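You operate a simulated robot arm through the tools that you are given. There is no shell and no other tool.

You are at the controls of a simulated two-armed robot. One attempt, no reset.

Task
Level the scale with the green foot knob, zero it, then weigh and add up the blue-banded hand roll.
Fine: leave the other knob and rolls; press the roll's core key; the roll stays in the scale cradle.

The check looks at the end state, three seconds after you hand in, the way a careful person would. Anything else that was tipped, shoved, dropped, spilled or broken makes it a failure.

Robot
Two 6-joint arms with two-finger parallel grippers on one trunk that stands fixed in place. Base frame: the origin is at the foot of the trunk, x ahead of it, y to its left, z up; the work surface is at about z = 608. Readings come in mm, degrees, newtons and seconds.
The left shoulder is at [50, 170, 1337], the right one opposite. Each reaches about 1092 mm from its shoulder. Payload 1.57 kg a hand.
The tool frame of a hand sits at the grasp point between the pads (the TCP): z along the fingers, y along the line on which they close. The tips reach 30 mm beyond it. The gripper opens to 80 mm. The fingers are 17 mm wide and 12 mm thick; the gripper's body (40 by 82 mm) begins 80 mm behind the TCP.
Orientation is told as [roll, pitch, yaw] about the base's x, y, z axes, in that order, counted from this pose: with the fingers straight down and closing along the base's y, the tool's x points along the base's -x, its y along +y and its z along -z.

Tools
- The arms move only by the tool step_arm. It takes "left_steps", "right_steps" or both (then of equal length, played together; a hand with none holds still); each is a list of rows, each a list of 3 entries, a list of its own where there are three numbers: the shift along the tool's x, y, z in mm, then the turn, a rotation vector about the tool's x, y, z in degrees, then the closure in counts, from 0 (fully open) to 255 (shut). In form: [[[tx, ty, tz], [rx, ry, rz], hand], ...]. A call has 1 to 20 rows; each row shifts and turns the commanded pose from where the row before left it, along the tool's axes as they then stand. A row lasts 0.2 s, in which the tool goes at most 50 mm and 8.6 degrees; a call with a longer step from one row to the next is refused whole, and so is a gripper value outside its range. Where a pose cannot be reached the arm comes as near as it can. A force on the tool above 90 N (or 10 N above the force at the start of the call, whichever is more), or a blocked arm, ends the call early, and 0.2 s more pass. Each finger travels about 72 mm/s and halts on what it meets, pressing with about 21 N; the grip force reading is that of the motor and also rises with nothing between the fingers. The clock runs only during rows and for 0.2 s after the last one: add rows that do not move to give the fingers time. It gives the time, the measured TCP pose, the force on the tool (base axes), the opening and the grip force at its end, in the units of the frame above (readings bear some noise), with the torque about the TCP (base axes, N m) and any sound that the robot's microphone picked up.
- Cameras (640 x 400 px; columns grow to the right, rows downward): "scene" is now at [11.3, -45.3, 1894.2]; the picture's right is [-0.67, -0.74, 0.00], its down [-0.63, 0.56, -0.54] and it looks along [0.41, -0.36, -0.84] (base axes); focal length 330 px, centre (320, 200). "left" rides on the left gripper at [72, 7, -122] in its tool frame; the picture's right is [-0.09, 1.00, 0.00], its down [-0.84, -0.08, -0.54] and it looks along [-0.54, -0.05, 0.84] (tool axes); focal length 238 px, centre (320, 200). "right" rides on the right gripper at [72, -7, -122] in its tool frame; the picture's right is [0.09, 1.00, 0.00], its down [-0.84, 0.08, -0.54] and it looks along [-0.54, 0.05, 0.84] (tool axes); focal length 238 px, centre (320, 200). There is no depth. A picture from a camera that has moved, and an enlarged one, comes with that camera's place and axes in the base frame and with its lens.
- camera(camera): a new picture of that camera. It takes no simulated time.
- raise_lower(by): slides the trunk up (or, below 0, down) by that many mm; the arms and the scene camera ride with it, the base frame stays. It gives what a move gives, with no picture.
- turn_head(pan, tilt): turns the head with the scene camera to pan (to the left, within 86 degrees either way) and tilt (down, from -29 to 69), counted from straight ahead of the robot. It gives what a move gives.
- inspect(camera, box): a new picture of the part [left, top, right, bottom] of that camera's present view, enlarged. It takes no simulated time.
- job_done(): hands the job in; it is judged then, once.

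Nothing tells you positions but the pictures and the camera data. Unless the task says otherwise, let go and move clear before handing in.

The tools are called after "Call:" as name(argument=value, ...) on one line, values as JSON. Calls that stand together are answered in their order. step_arm: Moves the arms, as the interface text tells. Its arguments: {"type":"object","properties":{"left_steps":{"type":"array","items":{"type":"array"}},"right_steps":{"type":"array","items":{"type":"array"}}},"required":[]} The other tools are called the same way: raise_lower (by) moves the trunk up or down; turn_head (pan, tilt) turns the head that bears the scene camera; camera (camera) takes a picture; inspect (camera, box) takes an enlarged picture of a part of a camera's view; job_done () hands the job in.

At the start:

```text
time: 0.0
left_ee_pos: [742.9, -145.7, 1227.6]
left_tool_rot: [0.0, -0.1, 0.1]
left_contact_force: [-0.7, 1.0, -0.5]
left_wrist_torque: [0.01, 0.03, 0.02]
left_finger_gap: 79.7
left_grasp_force: 0.1
right_ee_pos: [393.4, -548.7, 1227.3]
right_tool_rot: [0.0, 0.0, 0.0]
right_contact_force: [0.2, 0.0, 0.7]
right_wrist_torque: [0.0, 0.02, 0.0]
right_finger_gap: 80.1
right_grasp_force: 0.0
trunk travel left (down, up): [-953.0, 17.0]
head pan, tilt (commanded): [-41.8, 57.1]
```

scene: 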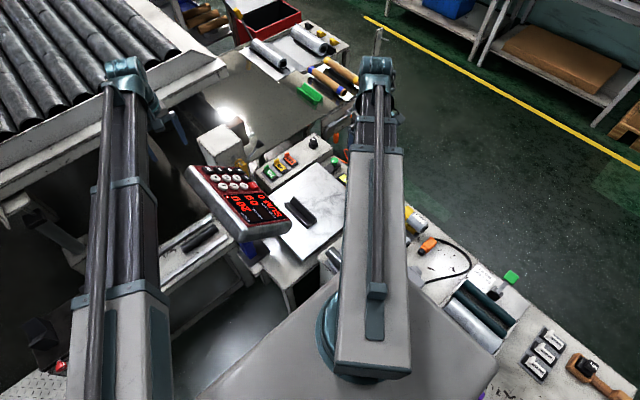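
right: 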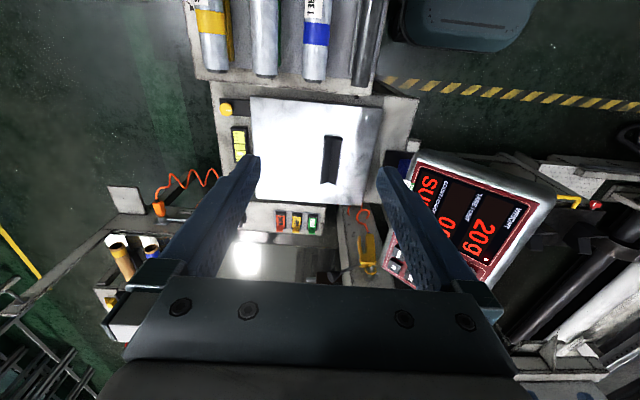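
left: 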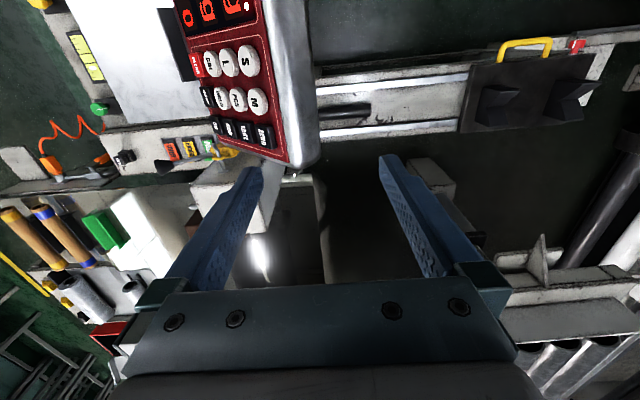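

I see a workstation with a scale platform, a red-bordered display/keypad, rolls and knobs. I'll start by looking at enlarged views to identify everything.

Call:
inspect(camera="scene", box=[180, 100, 380, 280])

Call:
inspect(camera="right", box=[180, 60, 440, 280])

Call:
inspect(camera="left", box=[20, 0, 340, 200])

Call:
inspect(camera="scene", box=[220, 0, 400, 120])

Call:
inspect(camera="right", box=[180, 0, 400, 100])

```text
2.22 times, centred on (280, 190) of scene
camera zoom: at [11.3, -45.3, 1894.2], right [-0.67, -0.74, 0.0], down [-0.63, 0.56, -0.54], along [0.41, -0.36, -0.84], focal length 734 px, centre (409, 222)
```

zoom: 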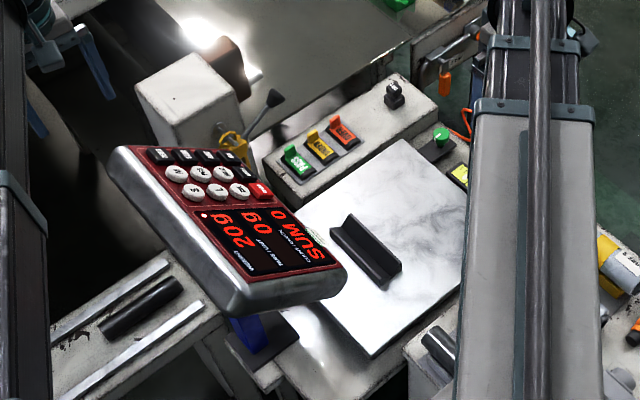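

```text
1.82 times, centred on (310, 170) of right
camera zoom: at [321.9, -555.6, 1349.3], right [-0.09, 1.0, 0.0], down [0.84, 0.08, 0.54], along [0.54, 0.05, -0.84], focal length 433 px, centre (338, 254)
```

zoom: 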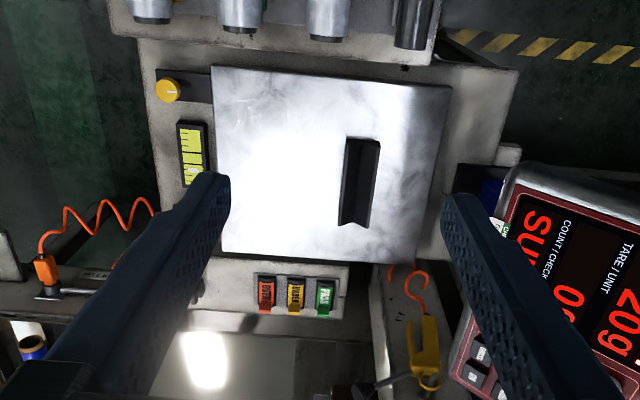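

```text
2.00 times, centred on (180, 100) of left
camera zoom: at [671.7, -138.9, 1348.7], right [0.09, 1.0, 0.0], down [0.84, -0.08, 0.54], along [0.54, -0.05, -0.84], focal length 477 px, centre (600, 400)
```

zoom: 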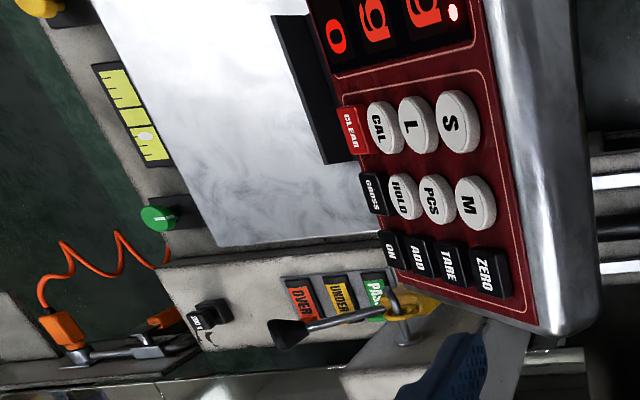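

```text
3.33 times, centred on (310, 60) of scene
camera zoom: at [11.3, -45.3, 1894.2], right [-0.67, -0.74, 0.0], down [-0.63, 0.56, -0.54], along [0.41, -0.36, -0.84], focal length 1101 px, centre (353, 667)
```

zoom: 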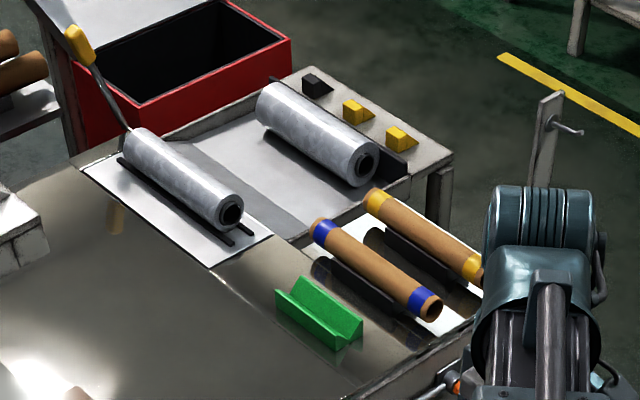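

```text
2.91 times, centred on (290, 50) of right
camera zoom: at [321.9, -555.6, 1349.3], right [-0.09, 1.0, 0.0], down [0.84, 0.08, 0.54], along [0.54, 0.05, -0.84], focal length 693 px, centre (407, 636)
```

zoom: 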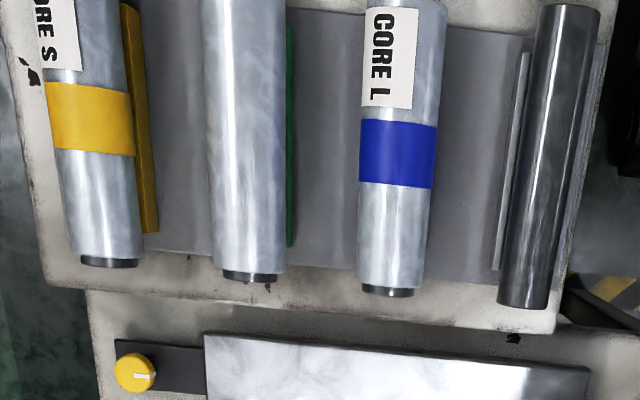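

The scale is a tray with a black cradle, a level vial and two foot knobs (green at about [755,-782], yellow at about [497,-809]), and the terminal has its keypad tilted up. The blue-banded roll is labelled CORE L and lies on a rack near x 250–400, y -567. I'll look closer by turning the head and moving the arms a little.

Call:
turn_head(pan=-60, tilt=60)

Call:
camera(camera="scene")

```text
time: 0.8
left_ee_pos: [744.1, -146.4, 1228.1]
left_tool_rot: [0.0, -0.1, 0.0]
left_contact_force: [-0.1, 0.4, -1.0]
left_wrist_torque: [0.03, 0.0, -0.02]
left_finger_gap: 79.9
left_grasp_force: 0.2
right_ee_pos: [393.2, -548.0, 1228.5]
right_tool_rot: [0.0, 0.1, 0.1]
right_contact_force: [-0.3, 0.0, 0.5]
right_wrist_torque: [-0.04, -0.03, -0.01]
right_finger_gap: 80.1
right_grasp_force: 0.1
trunk travel left (down, up): [-953.0, 17.0]
head pan, tilt (commanded): [-60.0, 60.0]
```

```text
taken
camera scene: at [-7.4, -56.3, 1890.7], right [-0.87, -0.5, 0.0], down [-0.43, 0.75, -0.5], along [0.25, -0.43, -0.87], focal length 330 px, centre (320, 200)
```

scene: 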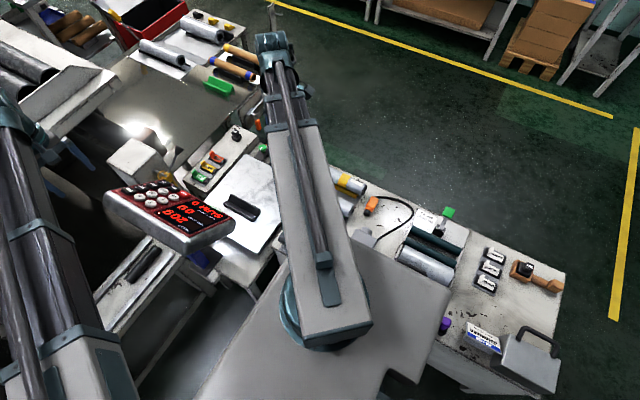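

The right arm hides the scale from the head camera, so I'll use the hand camera. I'll draw the right hand back toward the robot to see the rolls properly.

Call:
step_arm(right_steps=[[[40, 0, 0], [0, 0, 0], 0], [[40, 0, 0], [0, 0, 0], 0], [[40, 0, 0], [0, 0, 0], 0], [[30, 0, 0], [0, 0, 0], 0], [[0, 0, 0], [0, 0, 0], 0]])

Call:
camera(camera="right")

Call:
inspect(camera="right", box=[160, 0, 400, 150])

Call:
inspect(camera="right", box=[160, 100, 400, 250])

```text
time: 2.0
left_ee_pos: [744.1, -146.6, 1225.4]
left_tool_rot: [0.0, 0.1, 0.1]
left_contact_force: [-0.4, 0.8, -0.6]
left_wrist_torque: [0.02, 0.0, 0.01]
left_finger_gap: 79.9
left_grasp_force: 0.1
right_ee_pos: [243.2, -549.4, 1227.7]
right_tool_rot: [0.0, 0.0, 0.0]
right_contact_force: [0.4, 0.4, -0.3]
right_wrist_torque: [0.05, 0.02, 0.01]
right_finger_gap: 80.3
right_grasp_force: 0.0
trunk travel left (down, up): [-953.0, 17.0]
head pan, tilt (commanded): [-60.0, 60.0]
```

```text
taken
camera right: at [171.6, -556.9, 1349.2], right [-0.09, 1.0, 0.0], down [0.84, 0.08, 0.54], along [0.54, 0.05, -0.84], focal length 238 px, centre (320, 200)
```

right: 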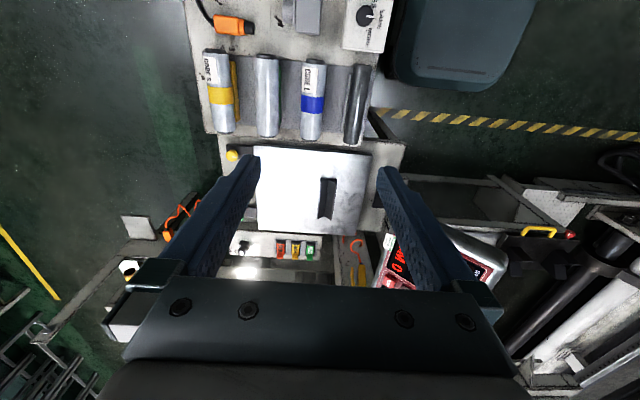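

```text
2.67 times, centred on (280, 75) of right
camera zoom: at [171.6, -556.9, 1349.2], right [-0.09, 1.0, 0.0], down [0.84, 0.08, 0.54], along [0.54, 0.05, -0.84], focal length 636 px, centre (427, 533)
```

zoom: 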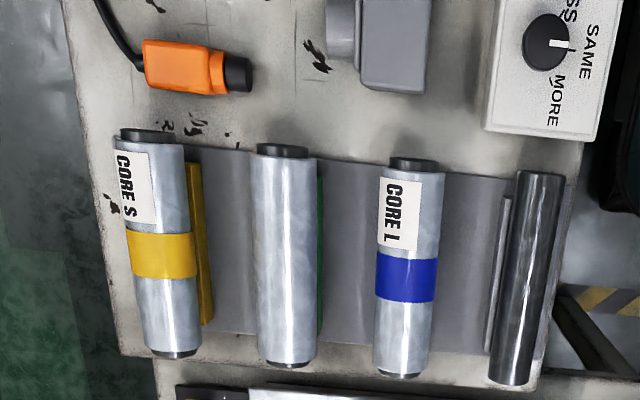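

```text
2.67 times, centred on (280, 175) of right
camera zoom: at [171.6, -556.9, 1349.2], right [-0.09, 1.0, 0.0], down [0.84, 0.08, 0.54], along [0.54, 0.05, -0.84], focal length 636 px, centre (427, 267)
```

zoom: 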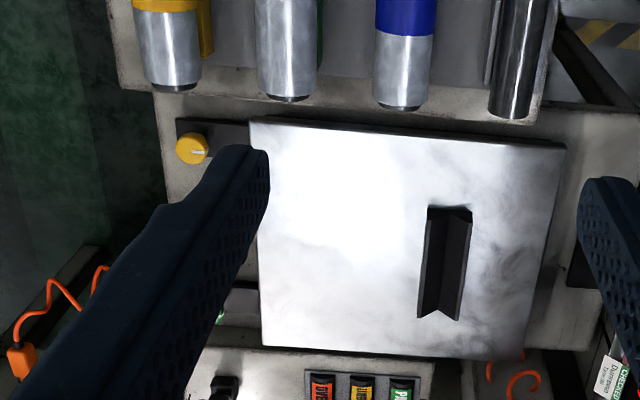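

The terminal sits up high, with its keys around [680–765, -220…-320, 945–1040], facing up and toward -y. I'll bring the right hand over the level vial to read the bubble and locate the green knob.

Call:
step_arm(right_steps=[[[-20.7, -21.1, 22.7], [0, 0, 0], 0], [[-20.7, -21.1, 22.7], [0, 0, 0], 0], [[-20.7, -21.1, 22.7], [0, 0, 0], 0], [[-20.7, -21.1, 22.7], [0, 0, 0], 0], [[-20.7, -21.1, 22.7], [0, 0, 0], 0], [[-20.7, -21.1, 22.7], [0, 0, 0], 0], [[-20.7, -21.1, 22.7], [0, 0, 0], 0], [[-20.7, -21.1, 22.7], [0, 0, 0], 0], [[-20.7, -21.1, 22.7], [0, 0, 0], 0], [[-20.7, -21.1, 22.7], [0, 0, 0], 0], [[0, 0, 0], [0, 0, 0], 0]])

Call:
camera(camera="right")

Call:
camera(camera="scene")

```text
time: 4.4
left_ee_pos: [742.3, -146.4, 1227.7]
left_tool_rot: [-0.1, 0.0, 0.1]
left_contact_force: [0.1, 0.2, -0.7]
left_wrist_torque: [0.02, -0.03, 0.0]
left_finger_gap: 80.0
left_grasp_force: 0.1
right_ee_pos: [450.3, -760.7, 1228.1]
right_tool_rot: [-0.1, -0.1, -0.1]
right_contact_force: [-0.5, 0.3, -0.4]
right_wrist_torque: [-0.05, 0.05, 0.02]
right_finger_gap: 80.0
right_grasp_force: 0.1
right hand out of reach, approached as far as the arm can: row 1, 2, 3, 4, 5, 6, 7, 8, 9, 10
trunk travel left (down, up): [-953.0, 17.0]
head pan, tilt (commanded): [-60.0, 60.0]
```

```text
taken
camera right: at [377.9, -767.2, 1349.6], right [-0.09, 1.0, 0.0], down [0.84, 0.08, 0.54], along [0.54, 0.05, -0.84], focal length 238 px, centre (320, 200)
```

right: 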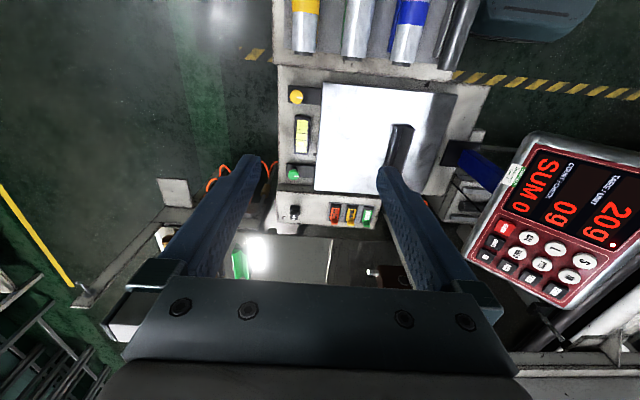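

```text
taken
camera scene: at [-7.9, -55.8, 1890.7], right [-0.87, -0.5, 0.0], down [-0.43, 0.75, -0.5], along [0.25, -0.43, -0.87], focal length 330 px, centre (320, 200)
```

scene: 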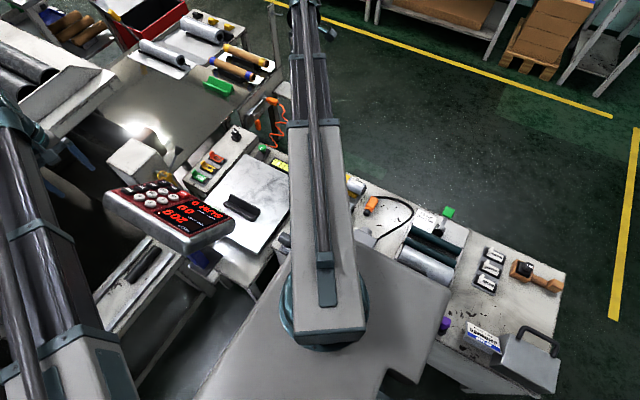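

The hand moved sideways but would not go lower with the fingers straight down. I'll test the arm's vertical range before deciding how to use the trunk.

Call:
step_arm(right_steps=[[[0, 0, -30], [0, 0, 0], 0], [[0, 0, 0], [0, 0, 0], 0]])

Call:
step_arm(right_steps=[[[0, 0, 30], [0, 0, 0], 0], [[0, 0, 30], [0, 0, 0], 0], [[0, 0, 0], [0, 0, 0], 0]])

Call:
inspect(camera="right", box=[440, 100, 640, 320])

Call:
inspect(camera="right", box=[260, 70, 400, 230])

```text
time: 5.0
left_ee_pos: [744.2, -146.2, 1227.2]
left_tool_rot: [0.0, -0.1, 0.0]
left_contact_force: [0.4, -0.1, -0.5]
left_wrist_torque: [-0.01, -0.01, -0.04]
left_finger_gap: 80.1
left_grasp_force: 0.0
right_ee_pos: [449.8, -760.7, 1226.8]
right_tool_rot: [0.1, 0.0, -0.1]
right_contact_force: [-0.2, 1.2, -0.1]
right_wrist_torque: [0.03, 0.0, -0.03]
right_finger_gap: 80.2
right_grasp_force: 0.0
right hand out of reach, approached as far as the arm can: row 1
trunk travel left (down, up): [-953.0, 17.0]
head pan, tilt (commanded): [-60.0, 60.0]
```

```text
time: 5.8
left_ee_pos: [744.1, -145.0, 1227.4]
left_tool_rot: [0.0, 0.0, 0.0]
left_contact_force: [-0.2, 0.3, 0.4]
left_wrist_torque: [-0.02, -0.02, -0.01]
left_finger_gap: 80.0
left_grasp_force: 0.1
right_ee_pos: [450.5, -760.6, 1227.8]
right_tool_rot: [0.0, 0.0, 0.0]
right_contact_force: [-1.0, 0.3, -0.2]
right_wrist_torque: [0.01, -0.01, 0.0]
right_finger_gap: 80.0
right_grasp_force: 0.0
right hand out of reach, approached as far as the arm can: row 1, 2
trunk travel left (down, up): [-953.0, 17.0]
head pan, tilt (commanded): [-60.0, 60.0]
```

```text
1.82 times, centred on (540, 210) of right
camera zoom: at [378.1, -767.6, 1349.2], right [-0.09, 1.0, 0.0], down [0.84, 0.08, 0.54], along [0.54, 0.05, -0.84], focal length 433 px, centre (-80, 182)
```

zoom: 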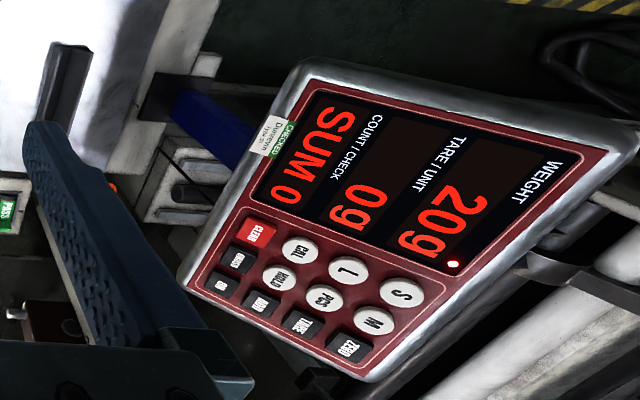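

```text
2.50 times, centred on (330, 150) of right
camera zoom: at [378.1, -767.6, 1349.2], right [-0.09, 1.0, 0.0], down [0.84, 0.08, 0.54], along [0.54, 0.05, -0.84], focal length 596 px, centre (295, 325)
```

zoom: 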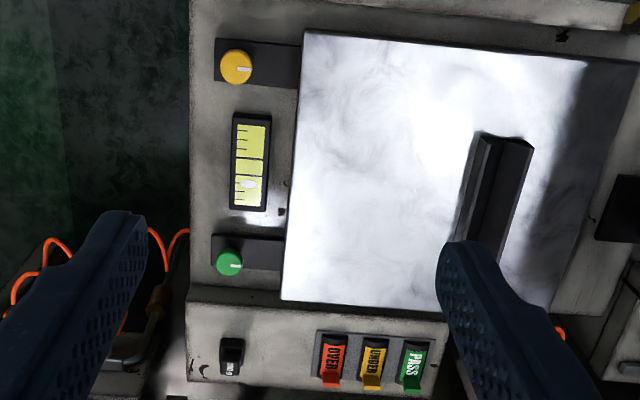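

The arm is planar: height comes only from the trunk, unless the wrist tilts. Before lowering anything I need somewhere safe to park the left arm, so I'll look around on the left.

Call:
turn_head(pan=20, tilt=50)

Call:
camera(camera="scene")

Call:
turn_head(pan=75, tilt=50)

Call:
camera(camera="scene")

Call:
turn_head(pan=-25, tilt=50)

Call:
camera(camera="scene")

```text
time: 7.3
left_ee_pos: [743.5, -146.3, 1227.0]
left_tool_rot: [-0.1, 0.0, 0.0]
left_contact_force: [1.1, -0.2, 0.5]
left_wrist_torque: [0.01, 0.02, -0.01]
left_finger_gap: 80.1
left_grasp_force: 0.1
right_ee_pos: [449.6, -760.5, 1228.0]
right_tool_rot: [0.0, -0.1, 0.0]
right_contact_force: [0.8, 0.6, -0.7]
right_wrist_torque: [-0.01, 0.0, -0.01]
right_finger_gap: 80.2
right_grasp_force: 0.1
trunk travel left (down, up): [-953.0, 17.0]
head pan, tilt (commanded): [20.0, 50.0]
```

```text
taken
camera scene: at [31.6, 27.6, 1903.3], right [0.34, -0.94, 0.0], down [-0.72, -0.26, -0.64], along [0.6, 0.22, -0.77], focal length 330 px, centre (320, 200)
```

scene: 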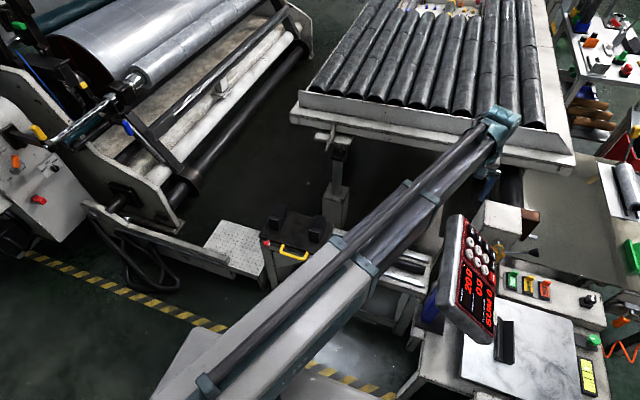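

```text
time: 8.6
left_ee_pos: [743.9, -145.2, 1227.7]
left_tool_rot: [0.0, -0.1, 0.1]
left_contact_force: [-0.3, 0.1, -0.1]
left_wrist_torque: [-0.01, 0.02, 0.0]
left_finger_gap: 80.1
left_grasp_force: 0.1
right_ee_pos: [450.4, -761.6, 1226.7]
right_tool_rot: [-0.1, 0.0, 0.1]
right_contact_force: [0.5, -0.3, -0.3]
right_wrist_torque: [0.03, -0.02, -0.02]
right_finger_gap: 79.9
right_grasp_force: 0.0
trunk travel left (down, up): [-953.0, 17.0]
head pan, tilt (commanded): [75.0, 50.0]
```

```text
taken
camera scene: at [-20.7, 75.7, 1903.3], right [0.97, -0.26, 0.0], down [-0.2, -0.74, -0.64], along [0.17, 0.62, -0.77], focal length 330 px, centre (320, 200)
```

scene: 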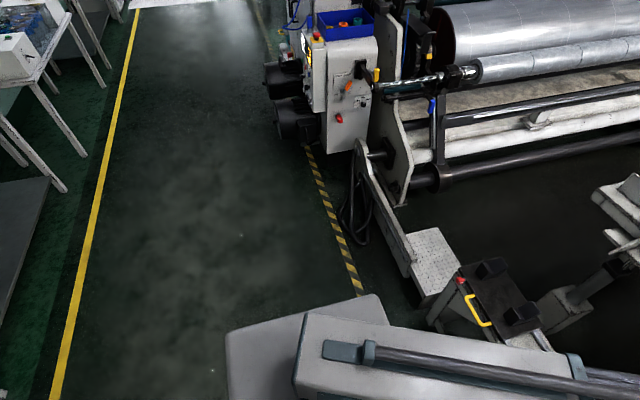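

```text
time: 10.3
left_ee_pos: [743.6, -147.2, 1228.1]
left_tool_rot: [0.0, 0.0, -0.1]
left_contact_force: [0.3, -0.8, 0.7]
left_wrist_torque: [-0.01, 0.01, -0.03]
left_finger_gap: 80.1
left_grasp_force: 0.0
right_ee_pos: [450.6, -761.1, 1227.3]
right_tool_rot: [0.0, 0.0, 0.0]
right_contact_force: [0.7, -0.2, -0.2]
right_wrist_torque: [0.02, 0.02, 0.02]
right_finger_gap: 80.1
right_grasp_force: 0.0
trunk travel left (down, up): [-953.0, 17.0]
head pan, tilt (commanded): [-25.0, 50.0]
```

```text
taken
camera scene: at [29.1, -31.2, 1903.3], right [-0.42, -0.91, 0.0], down [-0.69, 0.32, -0.64], along [0.58, -0.27, -0.77], focal length 330 px, centre (320, 200)
```

scene: 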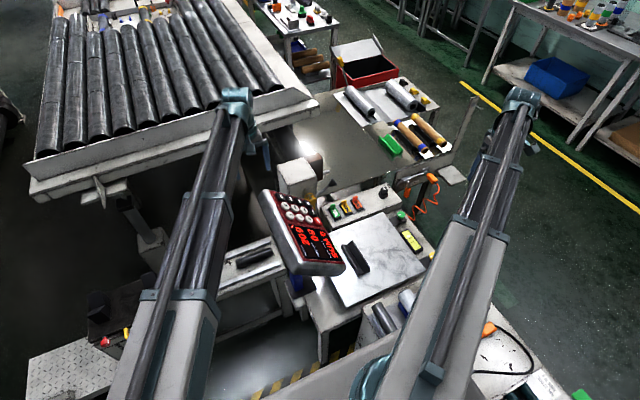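

The arms are telescoping beams that swing at trunk height, so depth comes from the trunk. I'll test how far the right wrist can lean so I know how to press the sloped keys later.

Call:
step_arm(right_steps=[[[0, 0, 0], [-8, 0, 0], 0], [[0, 0, 0], [-8, 0, 0], 0], [[0, 0, 0], [-8, 0, 0], 0], [[0, 0, 0], [-8, 0, 0], 0], [[0, 0, 0], [-8, 0, 0], 0], [[0, 0, 0], [0, 0, 0], 0]])

Call:
camera(camera="scene")

```text
time: 11.7
left_ee_pos: [744.2, -146.5, 1227.1]
left_tool_rot: [0.0, -0.1, -0.1]
left_contact_force: [0.0, 0.2, 0.2]
left_wrist_torque: [0.0, -0.01, -0.01]
left_finger_gap: 80.0
left_grasp_force: 0.0
right_ee_pos: [454.9, -755.4, 1257.3]
right_tool_rot: [30.1, -0.9, -0.6]
right_contact_force: [0.5, -0.2, 0.7]
right_wrist_torque: [-0.01, 0.01, 0.04]
right_finger_gap: 80.0
right_grasp_force: 0.0
right hand out of reach, approached as far as the arm can: row 2, 3, 4, 5
trunk travel left (down, up): [-953.0, 17.0]
head pan, tilt (commanded): [-25.0, 50.0]
```

```text
taken
camera scene: at [29.1, -31.3, 1903.3], right [-0.42, -0.91, 0.0], down [-0.69, 0.32, -0.64], along [0.58, -0.27, -0.77], focal length 330 px, centre (320, 200)
```

scene: 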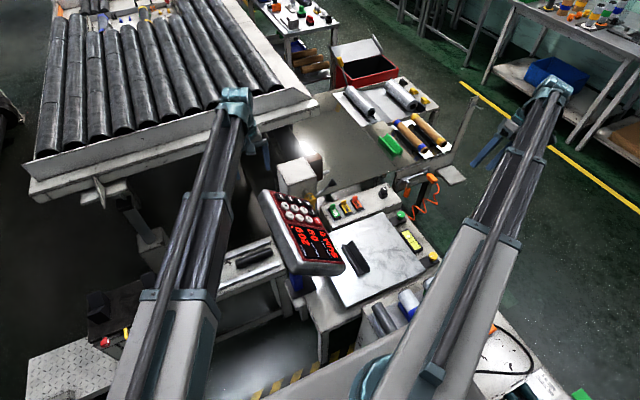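

The wrist can lean, but z rises as it does. I'll send a null move to see how the commanded pose behaves after an out-of-reach request.

Call:
step_arm(right_steps=[[[0, 0, 0], [0, 0, 0], 0]])

Call:
step_arm(right_steps=[[[0, 0, 0], [-5, 0, 0], 0], [[0, 0, 0], [0, 0, 0], 0]])

Call:
step_arm(right_steps=[[[0, 0, 0], [5, 0, 0], 0], [[0, 0, 0], [0, 0, 0], 0]])

```text
time: 12.1
left_ee_pos: [743.8, -146.0, 1227.2]
left_tool_rot: [0.0, 0.0, 0.0]
left_contact_force: [0.6, 0.1, -0.2]
left_wrist_torque: [-0.02, 0.02, -0.01]
left_finger_gap: 79.8
left_grasp_force: 0.1
right_ee_pos: [454.9, -755.7, 1257.9]
right_tool_rot: [30.0, -0.9, -0.6]
right_contact_force: [-0.1, 0.1, -0.8]
right_wrist_torque: [0.0, 0.0, 0.02]
right_finger_gap: 80.0
right_grasp_force: 0.2
trunk travel left (down, up): [-953.0, 17.0]
head pan, tilt (commanded): [-25.0, 50.0]
```

```text
time: 12.7
left_ee_pos: [744.6, -146.6, 1227.4]
left_tool_rot: [0.1, -0.1, 0.0]
left_contact_force: [-0.8, 0.4, 0.5]
left_wrist_torque: [-0.02, 0.01, -0.03]
left_finger_gap: 80.1
left_grasp_force: 0.1
right_ee_pos: [453.8, -755.9, 1256.9]
right_tool_rot: [30.1, -0.9, -0.6]
right_contact_force: [0.6, 1.4, -0.5]
right_wrist_torque: [-0.01, 0.02, 0.0]
right_finger_gap: 79.6
right_grasp_force: 0.1
right hand out of reach, approached as far as the arm can: row 1
trunk travel left (down, up): [-953.0, 17.0]
head pan, tilt (commanded): [-25.0, 50.0]
```

```text
time: 13.3
left_ee_pos: [743.1, -146.2, 1227.0]
left_tool_rot: [-0.1, 0.0, -0.1]
left_contact_force: [0.0, -0.8, -0.2]
left_wrist_torque: [0.0, 0.01, -0.01]
left_finger_gap: 80.0
left_grasp_force: 0.0
right_ee_pos: [452.6, -756.0, 1247.9]
right_tool_rot: [25.1, -0.9, -0.6]
right_contact_force: [-0.4, 0.3, 0.0]
right_wrist_torque: [0.02, 0.01, -0.03]
right_finger_gap: 80.5
right_grasp_force: 0.1
right hand out of reach, approached as far as the arm can: row 1
trunk travel left (down, up): [-953.0, 17.0]
head pan, tilt (commanded): [-25.0, 50.0]
```

The lean limit is about 30°, pivoting roughly 220 mm above the TCP. The keypad plane slopes about 40° and faces -y. I'll zoom on the beams to judge their size and clearance from the terminal.

Call:
inspect(camera="scene", box=[120, 70, 300, 220])

Call:
inspect(camera="scene", box=[400, 60, 600, 260])

Call:
inspect(camera="scene", box=[240, 170, 440, 380])

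```text
2.67 times, centred on (210, 145) of scene
camera zoom: at [29.1, -31.8, 1903.3], right [-0.42, -0.91, 0.0], down [-0.69, 0.32, -0.64], along [0.58, -0.27, -0.77], focal length 880 px, centre (613, 347)
```

zoom: 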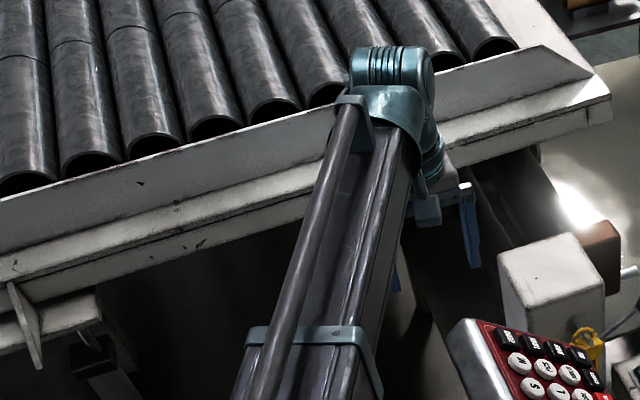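

```text
2.00 times, centred on (500, 160) of scene
camera zoom: at [29.1, -31.8, 1903.3], right [-0.42, -0.91, 0.0], down [-0.69, 0.32, -0.64], along [0.58, -0.27, -0.77], focal length 660 px, centre (-40, 280)
```

zoom: 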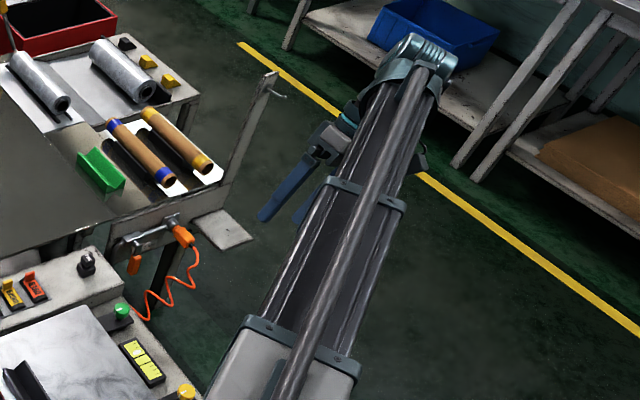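

```text
1.90 times, centred on (340, 275) of scene
camera zoom: at [29.1, -31.8, 1903.3], right [-0.42, -0.91, 0.0], down [-0.69, 0.32, -0.64], along [0.58, -0.27, -0.77], focal length 629 px, centre (282, 57)
```

zoom: 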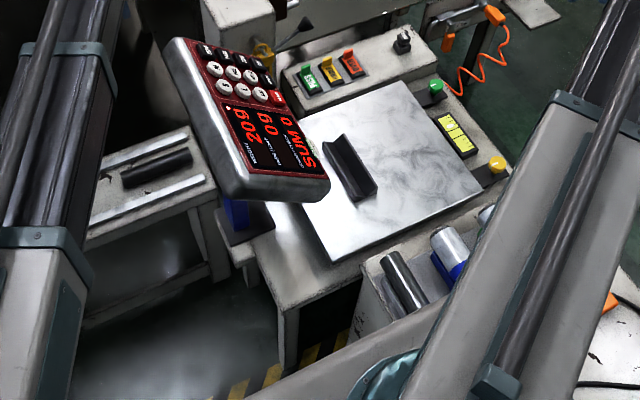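

The right wrist can come back to vertical. I'll retract the left arm toward its shoulder first, then swing it out over open floor on the left.

Call:
step_arm(left_steps=[[[34.1, 15.6, 0], [0, 0, 0], 0], [[34.1, 15.6, 0], [0, 0, 0], 0], [[34.1, 15.6, 0], [0, 0, 0], 0], [[34.1, 15.6, 0], [0, 0, 0], 0], [[34.1, 15.6, 0], [0, 0, 0], 0], [[34.1, 15.6, 0], [0, 0, 0], 0], [[34.1, 15.6, 0], [0, 0, 0], 0], [[34.1, 15.6, 0], [0, 0, 0], 0], [[0, 0, 0], [0, 0, 0], 0]], right_steps=[[[0, 0, 0], [8, 0, 0], 0], [[0, 0, 0], [8, 0, 0], 0], [[0, 0, 0], [8, 0, 0], 0], [[0, 0, 0], [1.1, 0, 0], 0], [[0, 0, 0], [0, 0, 0], 0], [[0, 0, 0], [0, 0, 0], 0], [[0, 0, 0], [0, 0, 0], 0], [[0, 0, 0], [0, 0, 0], 0], [[0, 0, 0], [0, 0, 0], 0]])

```text
time: 15.3
left_ee_pos: [470.6, -21.5, 1226.3]
left_tool_rot: [0.0, 0.0, 0.0]
left_contact_force: [-0.7, 0.7, 0.3]
left_wrist_torque: [0.04, 0.0, 0.02]
left_finger_gap: 80.0
left_grasp_force: 0.1
right_ee_pos: [454.7, -756.1, 1227.5]
right_tool_rot: [0.0, -0.9, -0.5]
right_contact_force: [-0.5, -0.5, -0.1]
right_wrist_torque: [0.0, 0.0, 0.03]
right_finger_gap: 80.0
right_grasp_force: 0.1
right hand out of reach, approached as far as the arm can: row 1, 2, 4
trunk travel left (down, up): [-953.0, 17.0]
head pan, tilt (commanded): [-25.0, 50.0]
```

The left hand is retracted to about [470,-21]. I'll check the region it would swing through before moving it.

Call:
turn_head(pan=45, tilt=45)

Call:
camera(camera="scene")

Call:
camera(camera="left")

```text
time: 16.8
left_ee_pos: [469.6, -21.2, 1226.2]
left_tool_rot: [0.0, 0.0, 0.0]
left_contact_force: [0.2, 0.6, 0.4]
left_wrist_torque: [-0.01, 0.01, 0.01]
left_finger_gap: 80.0
left_grasp_force: 0.1
right_ee_pos: [453.5, -755.4, 1227.1]
right_tool_rot: [0.0, -0.8, -0.5]
right_contact_force: [-0.3, 0.1, -0.5]
right_wrist_torque: [0.01, -0.01, -0.03]
right_finger_gap: 79.9
right_grasp_force: 0.1
trunk travel left (down, up): [-953.0, 17.0]
head pan, tilt (commanded): [45.0, 45.0]
```

```text
taken
camera scene: at [16.7, 58.8, 1910.2], right [0.71, -0.71, 0.0], down [-0.5, -0.5, -0.71], along [0.5, 0.5, -0.71], focal length 330 px, centre (320, 200)
```

scene: 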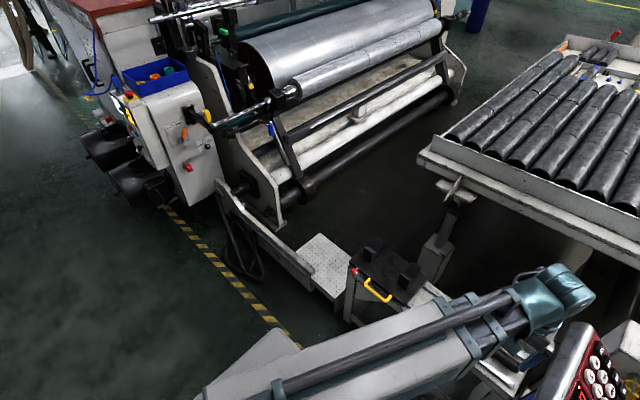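

```text
taken
camera left: at [396.8, -14.1, 1348.7], right [0.09, 1.0, 0.0], down [0.84, -0.08, 0.54], along [0.54, -0.05, -0.84], focal length 238 px, centre (320, 200)
```

left: 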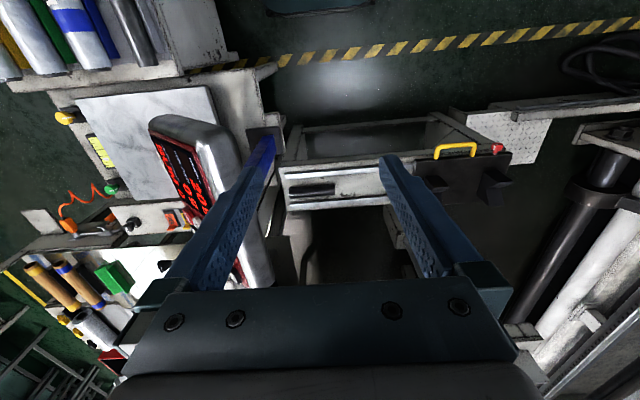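

The winder and cart are well outside a 500 mm radius, so I'll swing the left arm around to the left over open floor.

Call:
step_arm(left_steps=[[[-16, 40.1, 0], [0, 0, 0], 0], [[-12.3, 41.3, 0], [0, 0, 0], 0], [[-8.3, 42.3, 0], [0, 0, 0], 0], [[-4.3, 42.9, 0], [0, 0, 0], 0], [[-0.3, 43.1, 0], [0, 0, 0], 0], [[3.7, 43.0, 0], [0, 0, 0], 0], [[7.6, 42.4, 0], [0, 0, 0], 0], [[11.7, 41.6, 0], [0, 0, 0], 0], [[15.4, 40.2, 0], [0, 0, 0], 0], [[19.1, 38.7, 0], [0, 0, 0], 0], [[22.7, 36.7, 0], [0, 0, 0], 0], [[25.9, 34.4, 0], [0, 0, 0], 0], [[29.1, 31.9, 0], [0, 0, 0], 0], [[31.9, 29.0, 0], [0, 0, 0], 0], [[34.5, 25.9, 0], [0, 0, 0], 0], [[36.7, 22.6, 0], [0, 0, 0], 0], [[0, 0, 0], [0, 0, 0], 0]])

Call:
camera(camera="scene")

Call:
camera(camera="left")

```text
time: 20.4
left_ee_pos: [273.3, 574.8, 1227.6]
left_tool_rot: [0.0, 0.0, 0.0]
left_contact_force: [0.8, 0.7, -0.2]
left_wrist_torque: [0.0, 0.02, 0.0]
left_finger_gap: 80.2
left_grasp_force: 0.0
left hand out of reach, approached as far as the arm can: row 14
right_ee_pos: [454.8, -755.0, 1227.4]
right_tool_rot: [-0.1, -0.9, -0.7]
right_contact_force: [0.1, 0.8, 0.0]
right_wrist_torque: [0.0, 0.03, 0.02]
right_finger_gap: 80.1
right_grasp_force: 0.1
trunk travel left (down, up): [-953.0, 17.0]
head pan, tilt (commanded): [45.0, 45.0]
```

```text
taken
camera scene: at [17.3, 58.5, 1910.2], right [0.71, -0.71, 0.0], down [-0.5, -0.5, -0.71], along [0.5, 0.5, -0.71], focal length 330 px, centre (320, 200)
```

scene: 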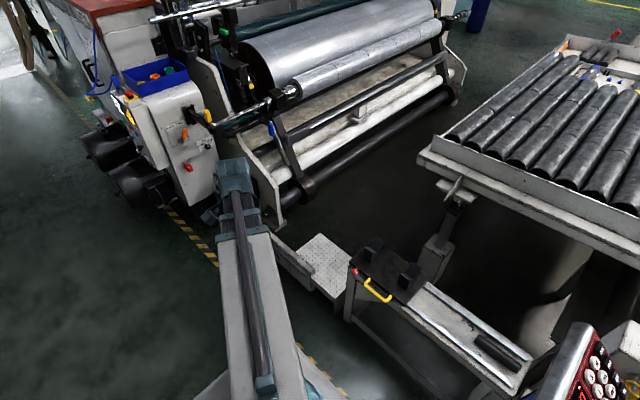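

```text
taken
camera left: at [200.1, 582.2, 1348.8], right [0.09, 1.0, 0.0], down [0.84, -0.08, 0.54], along [0.54, -0.05, -0.84], focal length 238 px, centre (320, 200)
```

left: 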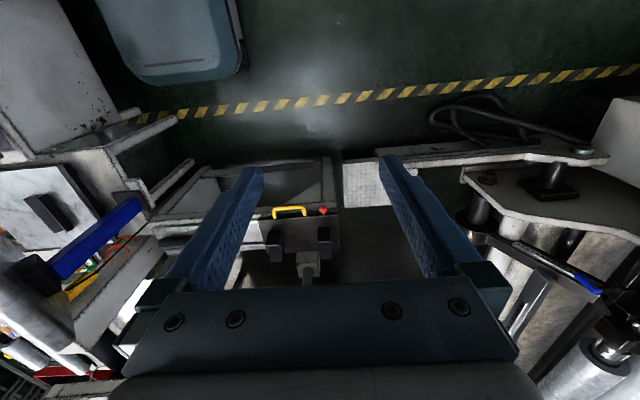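

The left hand is parked over clear floor at about [273,575]. Now I'll lower the trunk part way to get a closer look at the vial and knobs.

Call:
raise_lower(by=-300)

Call:
camera(camera="right")

Call:
turn_head(pan=-40, tilt=45)

Call:
camera(camera="scene")

Call:
inspect(camera="right", box=[240, 20, 400, 230])

```text
time: 23.4
left_ee_pos: [272.7, 574.5, 928.5]
left_tool_rot: [0.0, 0.0, -0.1]
left_contact_force: [0.3, 0.1, -0.8]
left_wrist_torque: [0.01, 0.01, 0.04]
left_finger_gap: 79.9
left_grasp_force: 0.1
right_ee_pos: [453.4, -755.3, 928.3]
right_tool_rot: [0.0, -0.9, -0.6]
right_contact_force: [0.4, 0.3, 0.2]
right_wrist_torque: [0.0, 0.02, 0.02]
right_finger_gap: 80.0
right_grasp_force: 0.1
trunk travel left (down, up): [-653.0, 317.0]
head pan, tilt (commanded): [45.0, 45.0]
```

```text
taken
camera right: at [379.5, -761.8, 1048.2], right [-0.08, 1.0, 0.0], down [0.83, 0.07, 0.56], along [0.55, 0.04, -0.83], focal length 238 px, centre (320, 200)
```

right: 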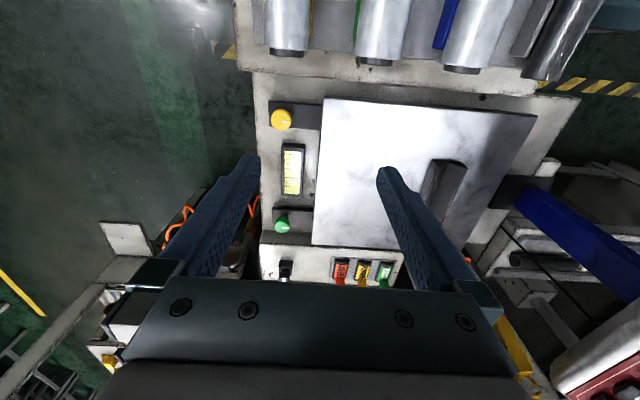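

```text
time: 24.9
left_ee_pos: [272.9, 575.3, 927.6]
left_tool_rot: [0.0, 0.0, 0.0]
left_contact_force: [-0.2, 0.1, -0.5]
left_wrist_torque: [0.02, -0.02, 0.01]
left_finger_gap: 79.8
left_grasp_force: 0.1
right_ee_pos: [453.9, -755.3, 928.0]
right_tool_rot: [0.0, -0.9, -0.6]
right_contact_force: [-0.1, -0.4, 0.1]
right_wrist_torque: [-0.02, 0.01, 0.01]
right_finger_gap: 79.9
right_grasp_force: 0.1
trunk travel left (down, up): [-653.0, 317.0]
head pan, tilt (commanded): [-40.0, 45.0]
```

```text
taken
camera scene: at [21.5, -50.8, 1610.2], right [-0.64, -0.77, 0.0], down [-0.54, 0.45, -0.71], along [0.54, -0.45, -0.71], focal length 330 px, centre (320, 200)
```

scene: 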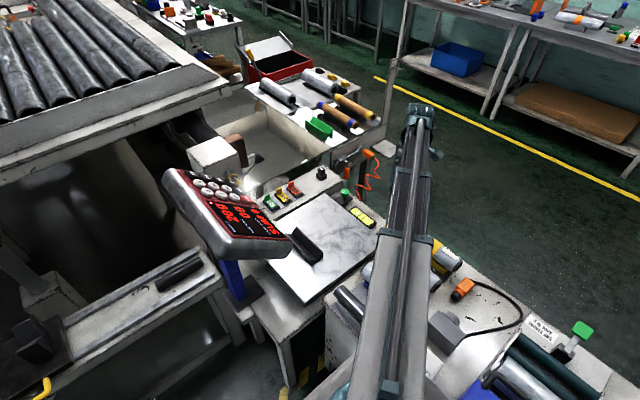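

```text
1.90 times, centred on (320, 125) of right
camera zoom: at [379.5, -761.8, 1048.1], right [-0.08, 1.0, 0.0], down [0.83, 0.07, 0.56], along [0.55, 0.04, -0.83], focal length 454 px, centre (320, 343)
```

zoom: 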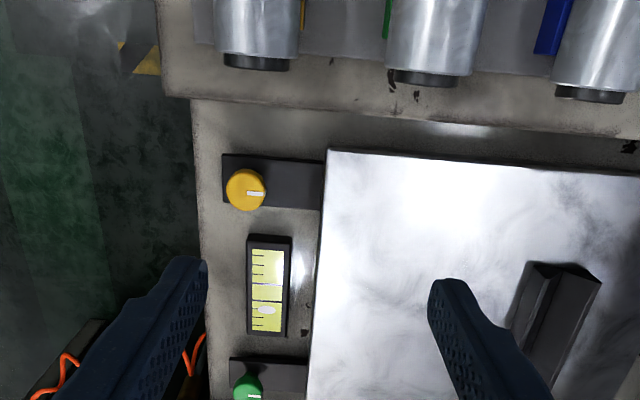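

Call:
inspect(camera="right", box=[270, 130, 320, 240])

Call:
inspect(camera="scene", box=[160, 150, 400, 300])

Call:
inspect(camera="scene", box=[330, 170, 390, 240])

```text
3.64 times, centred on (295, 185) of right
camera zoom: at [379.5, -761.8, 1048.1], right [-0.08, 1.0, 0.0], down [0.83, 0.07, 0.56], along [0.55, 0.04, -0.83], focal length 867 px, centre (411, 254)
```

zoom: 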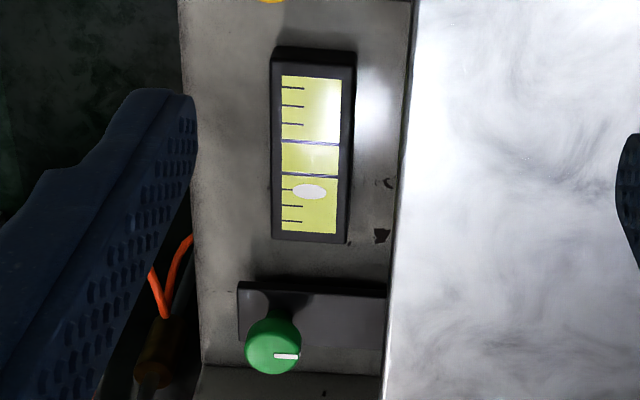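

```text
2.67 times, centred on (280, 225) of scene
camera zoom: at [21.5, -50.8, 1610.2], right [-0.64, -0.77, 0.0], down [-0.54, 0.45, -0.71], along [0.54, -0.45, -0.71], focal length 880 px, centre (427, 133)
```

zoom: 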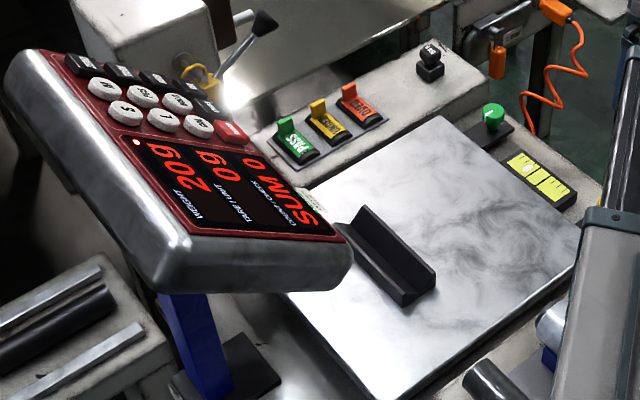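

```text
5.71 times, centred on (360, 205) of scene
camera zoom: at [21.5, -50.8, 1610.2], right [-0.64, -0.77, 0.0], down [-0.54, 0.45, -0.71], along [0.54, -0.45, -0.71], focal length 1887 px, centre (91, 171)
```

zoom: 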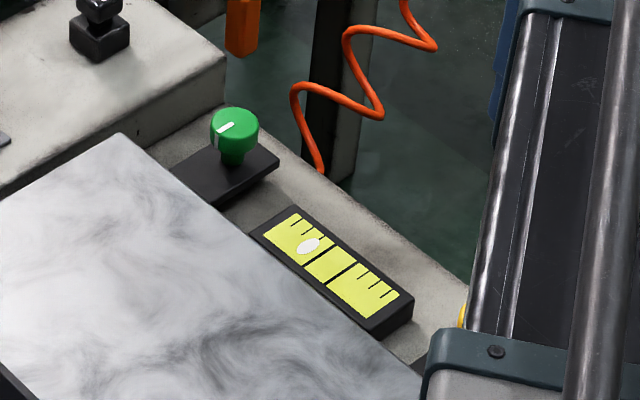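

Triangulating from several views puts the green knob at about [780,-832,570], the yellow knob at about [512,-832] and the cradle centre at about [638,-490]. The bubble sits one tick past the centre band, on the green side. I'll straighten the hand and move above the green knob.

Call:
step_arm(right_steps=[[[0, 0, 0], [0, 0.9, -0.6], 0], [[-36.2, -8.5, 0], [0, 0, 0], 0], [[-36.2, -8.5, 0], [0, 0, 0], 0], [[-36.2, -8.5, 0], [0, 0, 0], 0], [[-36.2, -8.5, 0], [0, 0, 0], 0], [[-36.2, -8.5, 0], [0, 0, 0], 0], [[-36.2, -8.5, 0], [0, 0, 0], 0], [[-36.2, -8.5, 0], [0, 0, 0], 0], [[-36.2, -8.5, 0], [0, 0, 0], 0], [[-36.2, -8.5, 0], [0, 0, 0], 0], [[0, 0, 0], [0, 0, 0], 0]])

Call:
camera(camera="right")

Call:
camera(camera="scene")

```text
time: 27.3
left_ee_pos: [272.5, 575.4, 927.4]
left_tool_rot: [0.0, 0.0, 0.0]
left_contact_force: [0.6, -0.1, 0.0]
left_wrist_torque: [-0.02, -0.01, 0.0]
left_finger_gap: 80.0
left_grasp_force: 0.0
right_ee_pos: [695.6, -758.7, 927.1]
right_tool_rot: [-0.1, -0.1, 0.0]
right_contact_force: [0.3, -0.7, 0.2]
right_wrist_torque: [0.03, -0.02, 0.03]
right_finger_gap: 80.0
right_grasp_force: 0.1
right hand out of reach, approached as far as the arm can: row 7, 8, 9, 10
trunk travel left (down, up): [-653.0, 317.0]
head pan, tilt (commanded): [-40.0, 45.0]
```

```text
taken
camera right: at [623.0, -764.6, 1049.1], right [-0.09, 1.0, 0.0], down [0.84, 0.08, 0.54], along [0.54, 0.05, -0.84], focal length 238 px, centre (320, 200)
```

right: 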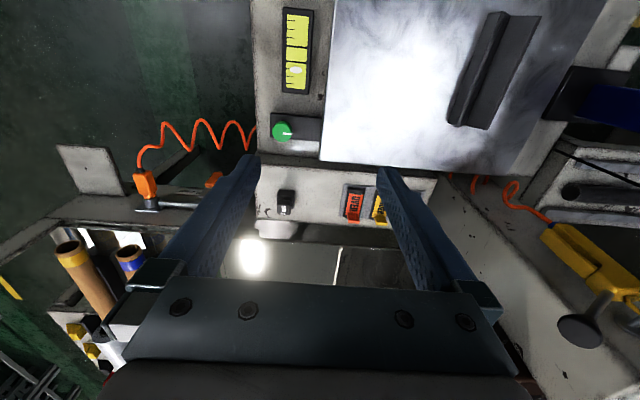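

```text
taken
camera scene: at [21.5, -50.8, 1610.2], right [-0.64, -0.77, 0.0], down [-0.54, 0.45, -0.71], along [0.54, -0.45, -0.71], focal length 330 px, centre (320, 200)
```

scene: 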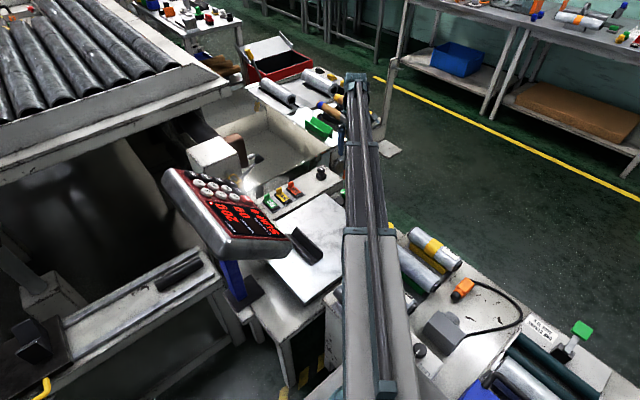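

The vertical hand tops out at a radius of about 874 mm and the knob is at about 975 mm, so I must lean the hand outward. I'll turn the wrist in line with the arm and test an outward tilt up here in free space.

Call:
step_arm(right_steps=[[[0, 0, 0], [0, 0, 8.5], 0], [[0, 0, 0], [0, 0, 8.5], 0], [[0, 0, 0], [0, 0, 8.5], 0], [[0, 0, 0], [0, 0, 8.5], 0], [[0, 0, 0], [0, 0, 8.4], 0], [[0, 0, 0], [0, 0, 0], 0]])

Call:
step_arm(right_steps=[[[-30.3, 0, -2.1], [0, -8, 0], 0], [[-30.3, 0, -2.1], [0, -8, 0], 0], [[-30.3, 0, -2.1], [0, -8, 0], 0], [[-30.3, 0, -2.1], [0, -8, 0], 0], [[0, 0, 0], [0, 0, 0], 0]])

Call:
camera(camera="right")

```text
time: 28.7
left_ee_pos: [272.1, 575.5, 927.8]
left_tool_rot: [0.0, -0.1, -0.1]
left_contact_force: [-0.2, -1.0, 0.5]
left_wrist_torque: [-0.03, -0.02, 0.02]
left_finger_gap: 80.1
left_grasp_force: 0.1
right_ee_pos: [695.4, -758.0, 927.5]
right_tool_rot: [0.0, -0.1, -42.4]
right_contact_force: [0.0, -0.2, -0.5]
right_wrist_torque: [0.01, 0.0, -0.04]
right_finger_gap: 80.1
right_grasp_force: 0.0
right hand out of reach, approached as far as the arm can: row 3
trunk travel left (down, up): [-653.0, 317.0]
head pan, tilt (commanded): [-40.0, 45.0]
```

```text
time: 29.9
left_ee_pos: [271.9, 574.8, 927.6]
left_tool_rot: [-0.1, 0.0, -0.1]
left_contact_force: [0.3, 0.8, 0.0]
left_wrist_torque: [0.04, 0.05, 0.01]
left_finger_gap: 80.0
left_grasp_force: 0.0
right_ee_pos: [780.9, -836.6, 960.8]
right_tool_rot: [0.0, -32.2, -42.4]
right_contact_force: [-0.3, 0.2, 1.1]
right_wrist_torque: [0.05, 0.01, 0.01]
right_finger_gap: 80.0
right_grasp_force: 0.1
trunk travel left (down, up): [-653.0, 317.0]
head pan, tilt (commanded): [-40.0, 45.0]
```

```text
taken
camera right: at [683.5, -757.2, 1026.0], right [0.61, 0.79, -0.05], down [0.36, -0.23, 0.9], along [0.7, -0.57, -0.42], focal length 238 px, centre (320, 200)
```

right: 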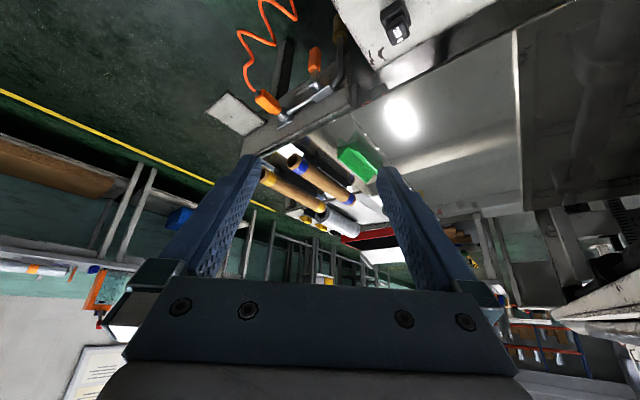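

The outward tilt works (pivot about 218 mm above the TCP). Before lowering over the rack I need to know how deep the beam hangs, so I'll zoom on it.

Call:
inspect(camera="scene", box=[300, 60, 440, 240])

Call:
inspect(camera="scene", box=[300, 220, 480, 400])

Call:
turn_head(pan=-86, tilt=60)

Call:
camera(camera="scene")

```text
2.22 times, centred on (370, 150) of scene
camera zoom: at [21.5, -50.8, 1610.2], right [-0.64, -0.77, 0.0], down [-0.54, 0.45, -0.71], along [0.54, -0.45, -0.71], focal length 734 px, centre (209, 311)
```

zoom: 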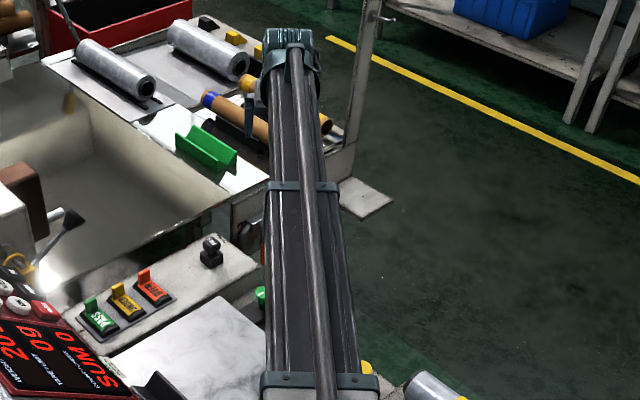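

```text
2.22 times, centred on (390, 310) of scene
camera zoom: at [21.5, -50.8, 1610.2], right [-0.64, -0.77, 0.0], down [-0.54, 0.45, -0.71], along [0.54, -0.45, -0.71], focal length 734 px, centre (164, -44)
```

zoom: 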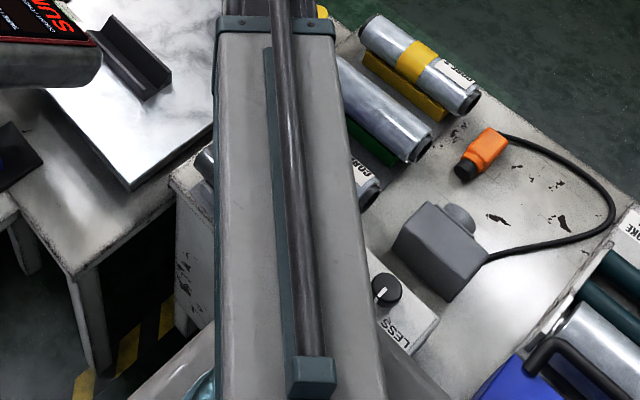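

```text
time: 31.1
left_ee_pos: [271.7, 574.8, 926.9]
left_tool_rot: [0.0, 0.0, -0.1]
left_contact_force: [-0.1, 0.8, 0.6]
left_wrist_torque: [0.01, -0.01, 0.02]
left_finger_gap: 79.8
left_grasp_force: 0.0
right_ee_pos: [780.2, -837.1, 961.8]
right_tool_rot: [0.0, -32.1, -42.4]
right_contact_force: [0.0, 0.4, -0.1]
right_wrist_torque: [0.0, 0.01, 0.01]
right_finger_gap: 80.0
right_grasp_force: 0.0
trunk travel left (down, up): [-653.0, 317.0]
head pan, tilt (commanded): [-85.9, 60.0]
```

```text
taken
camera scene: at [-36.0, -65.0, 1590.7], right [-1.0, -0.07, 0.0], down [-0.06, 0.86, -0.5], along [0.04, -0.5, -0.87], focal length 330 px, centre (320, 200)
```

scene: 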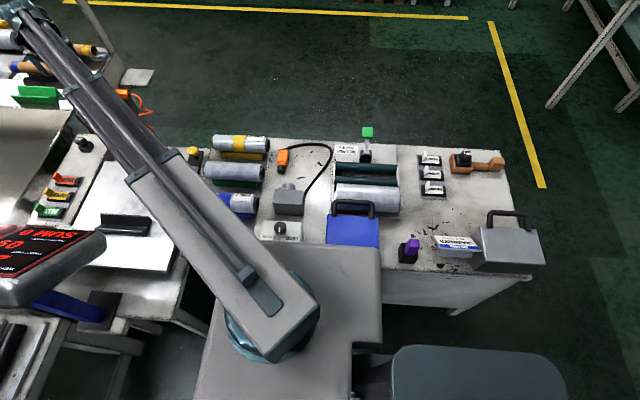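

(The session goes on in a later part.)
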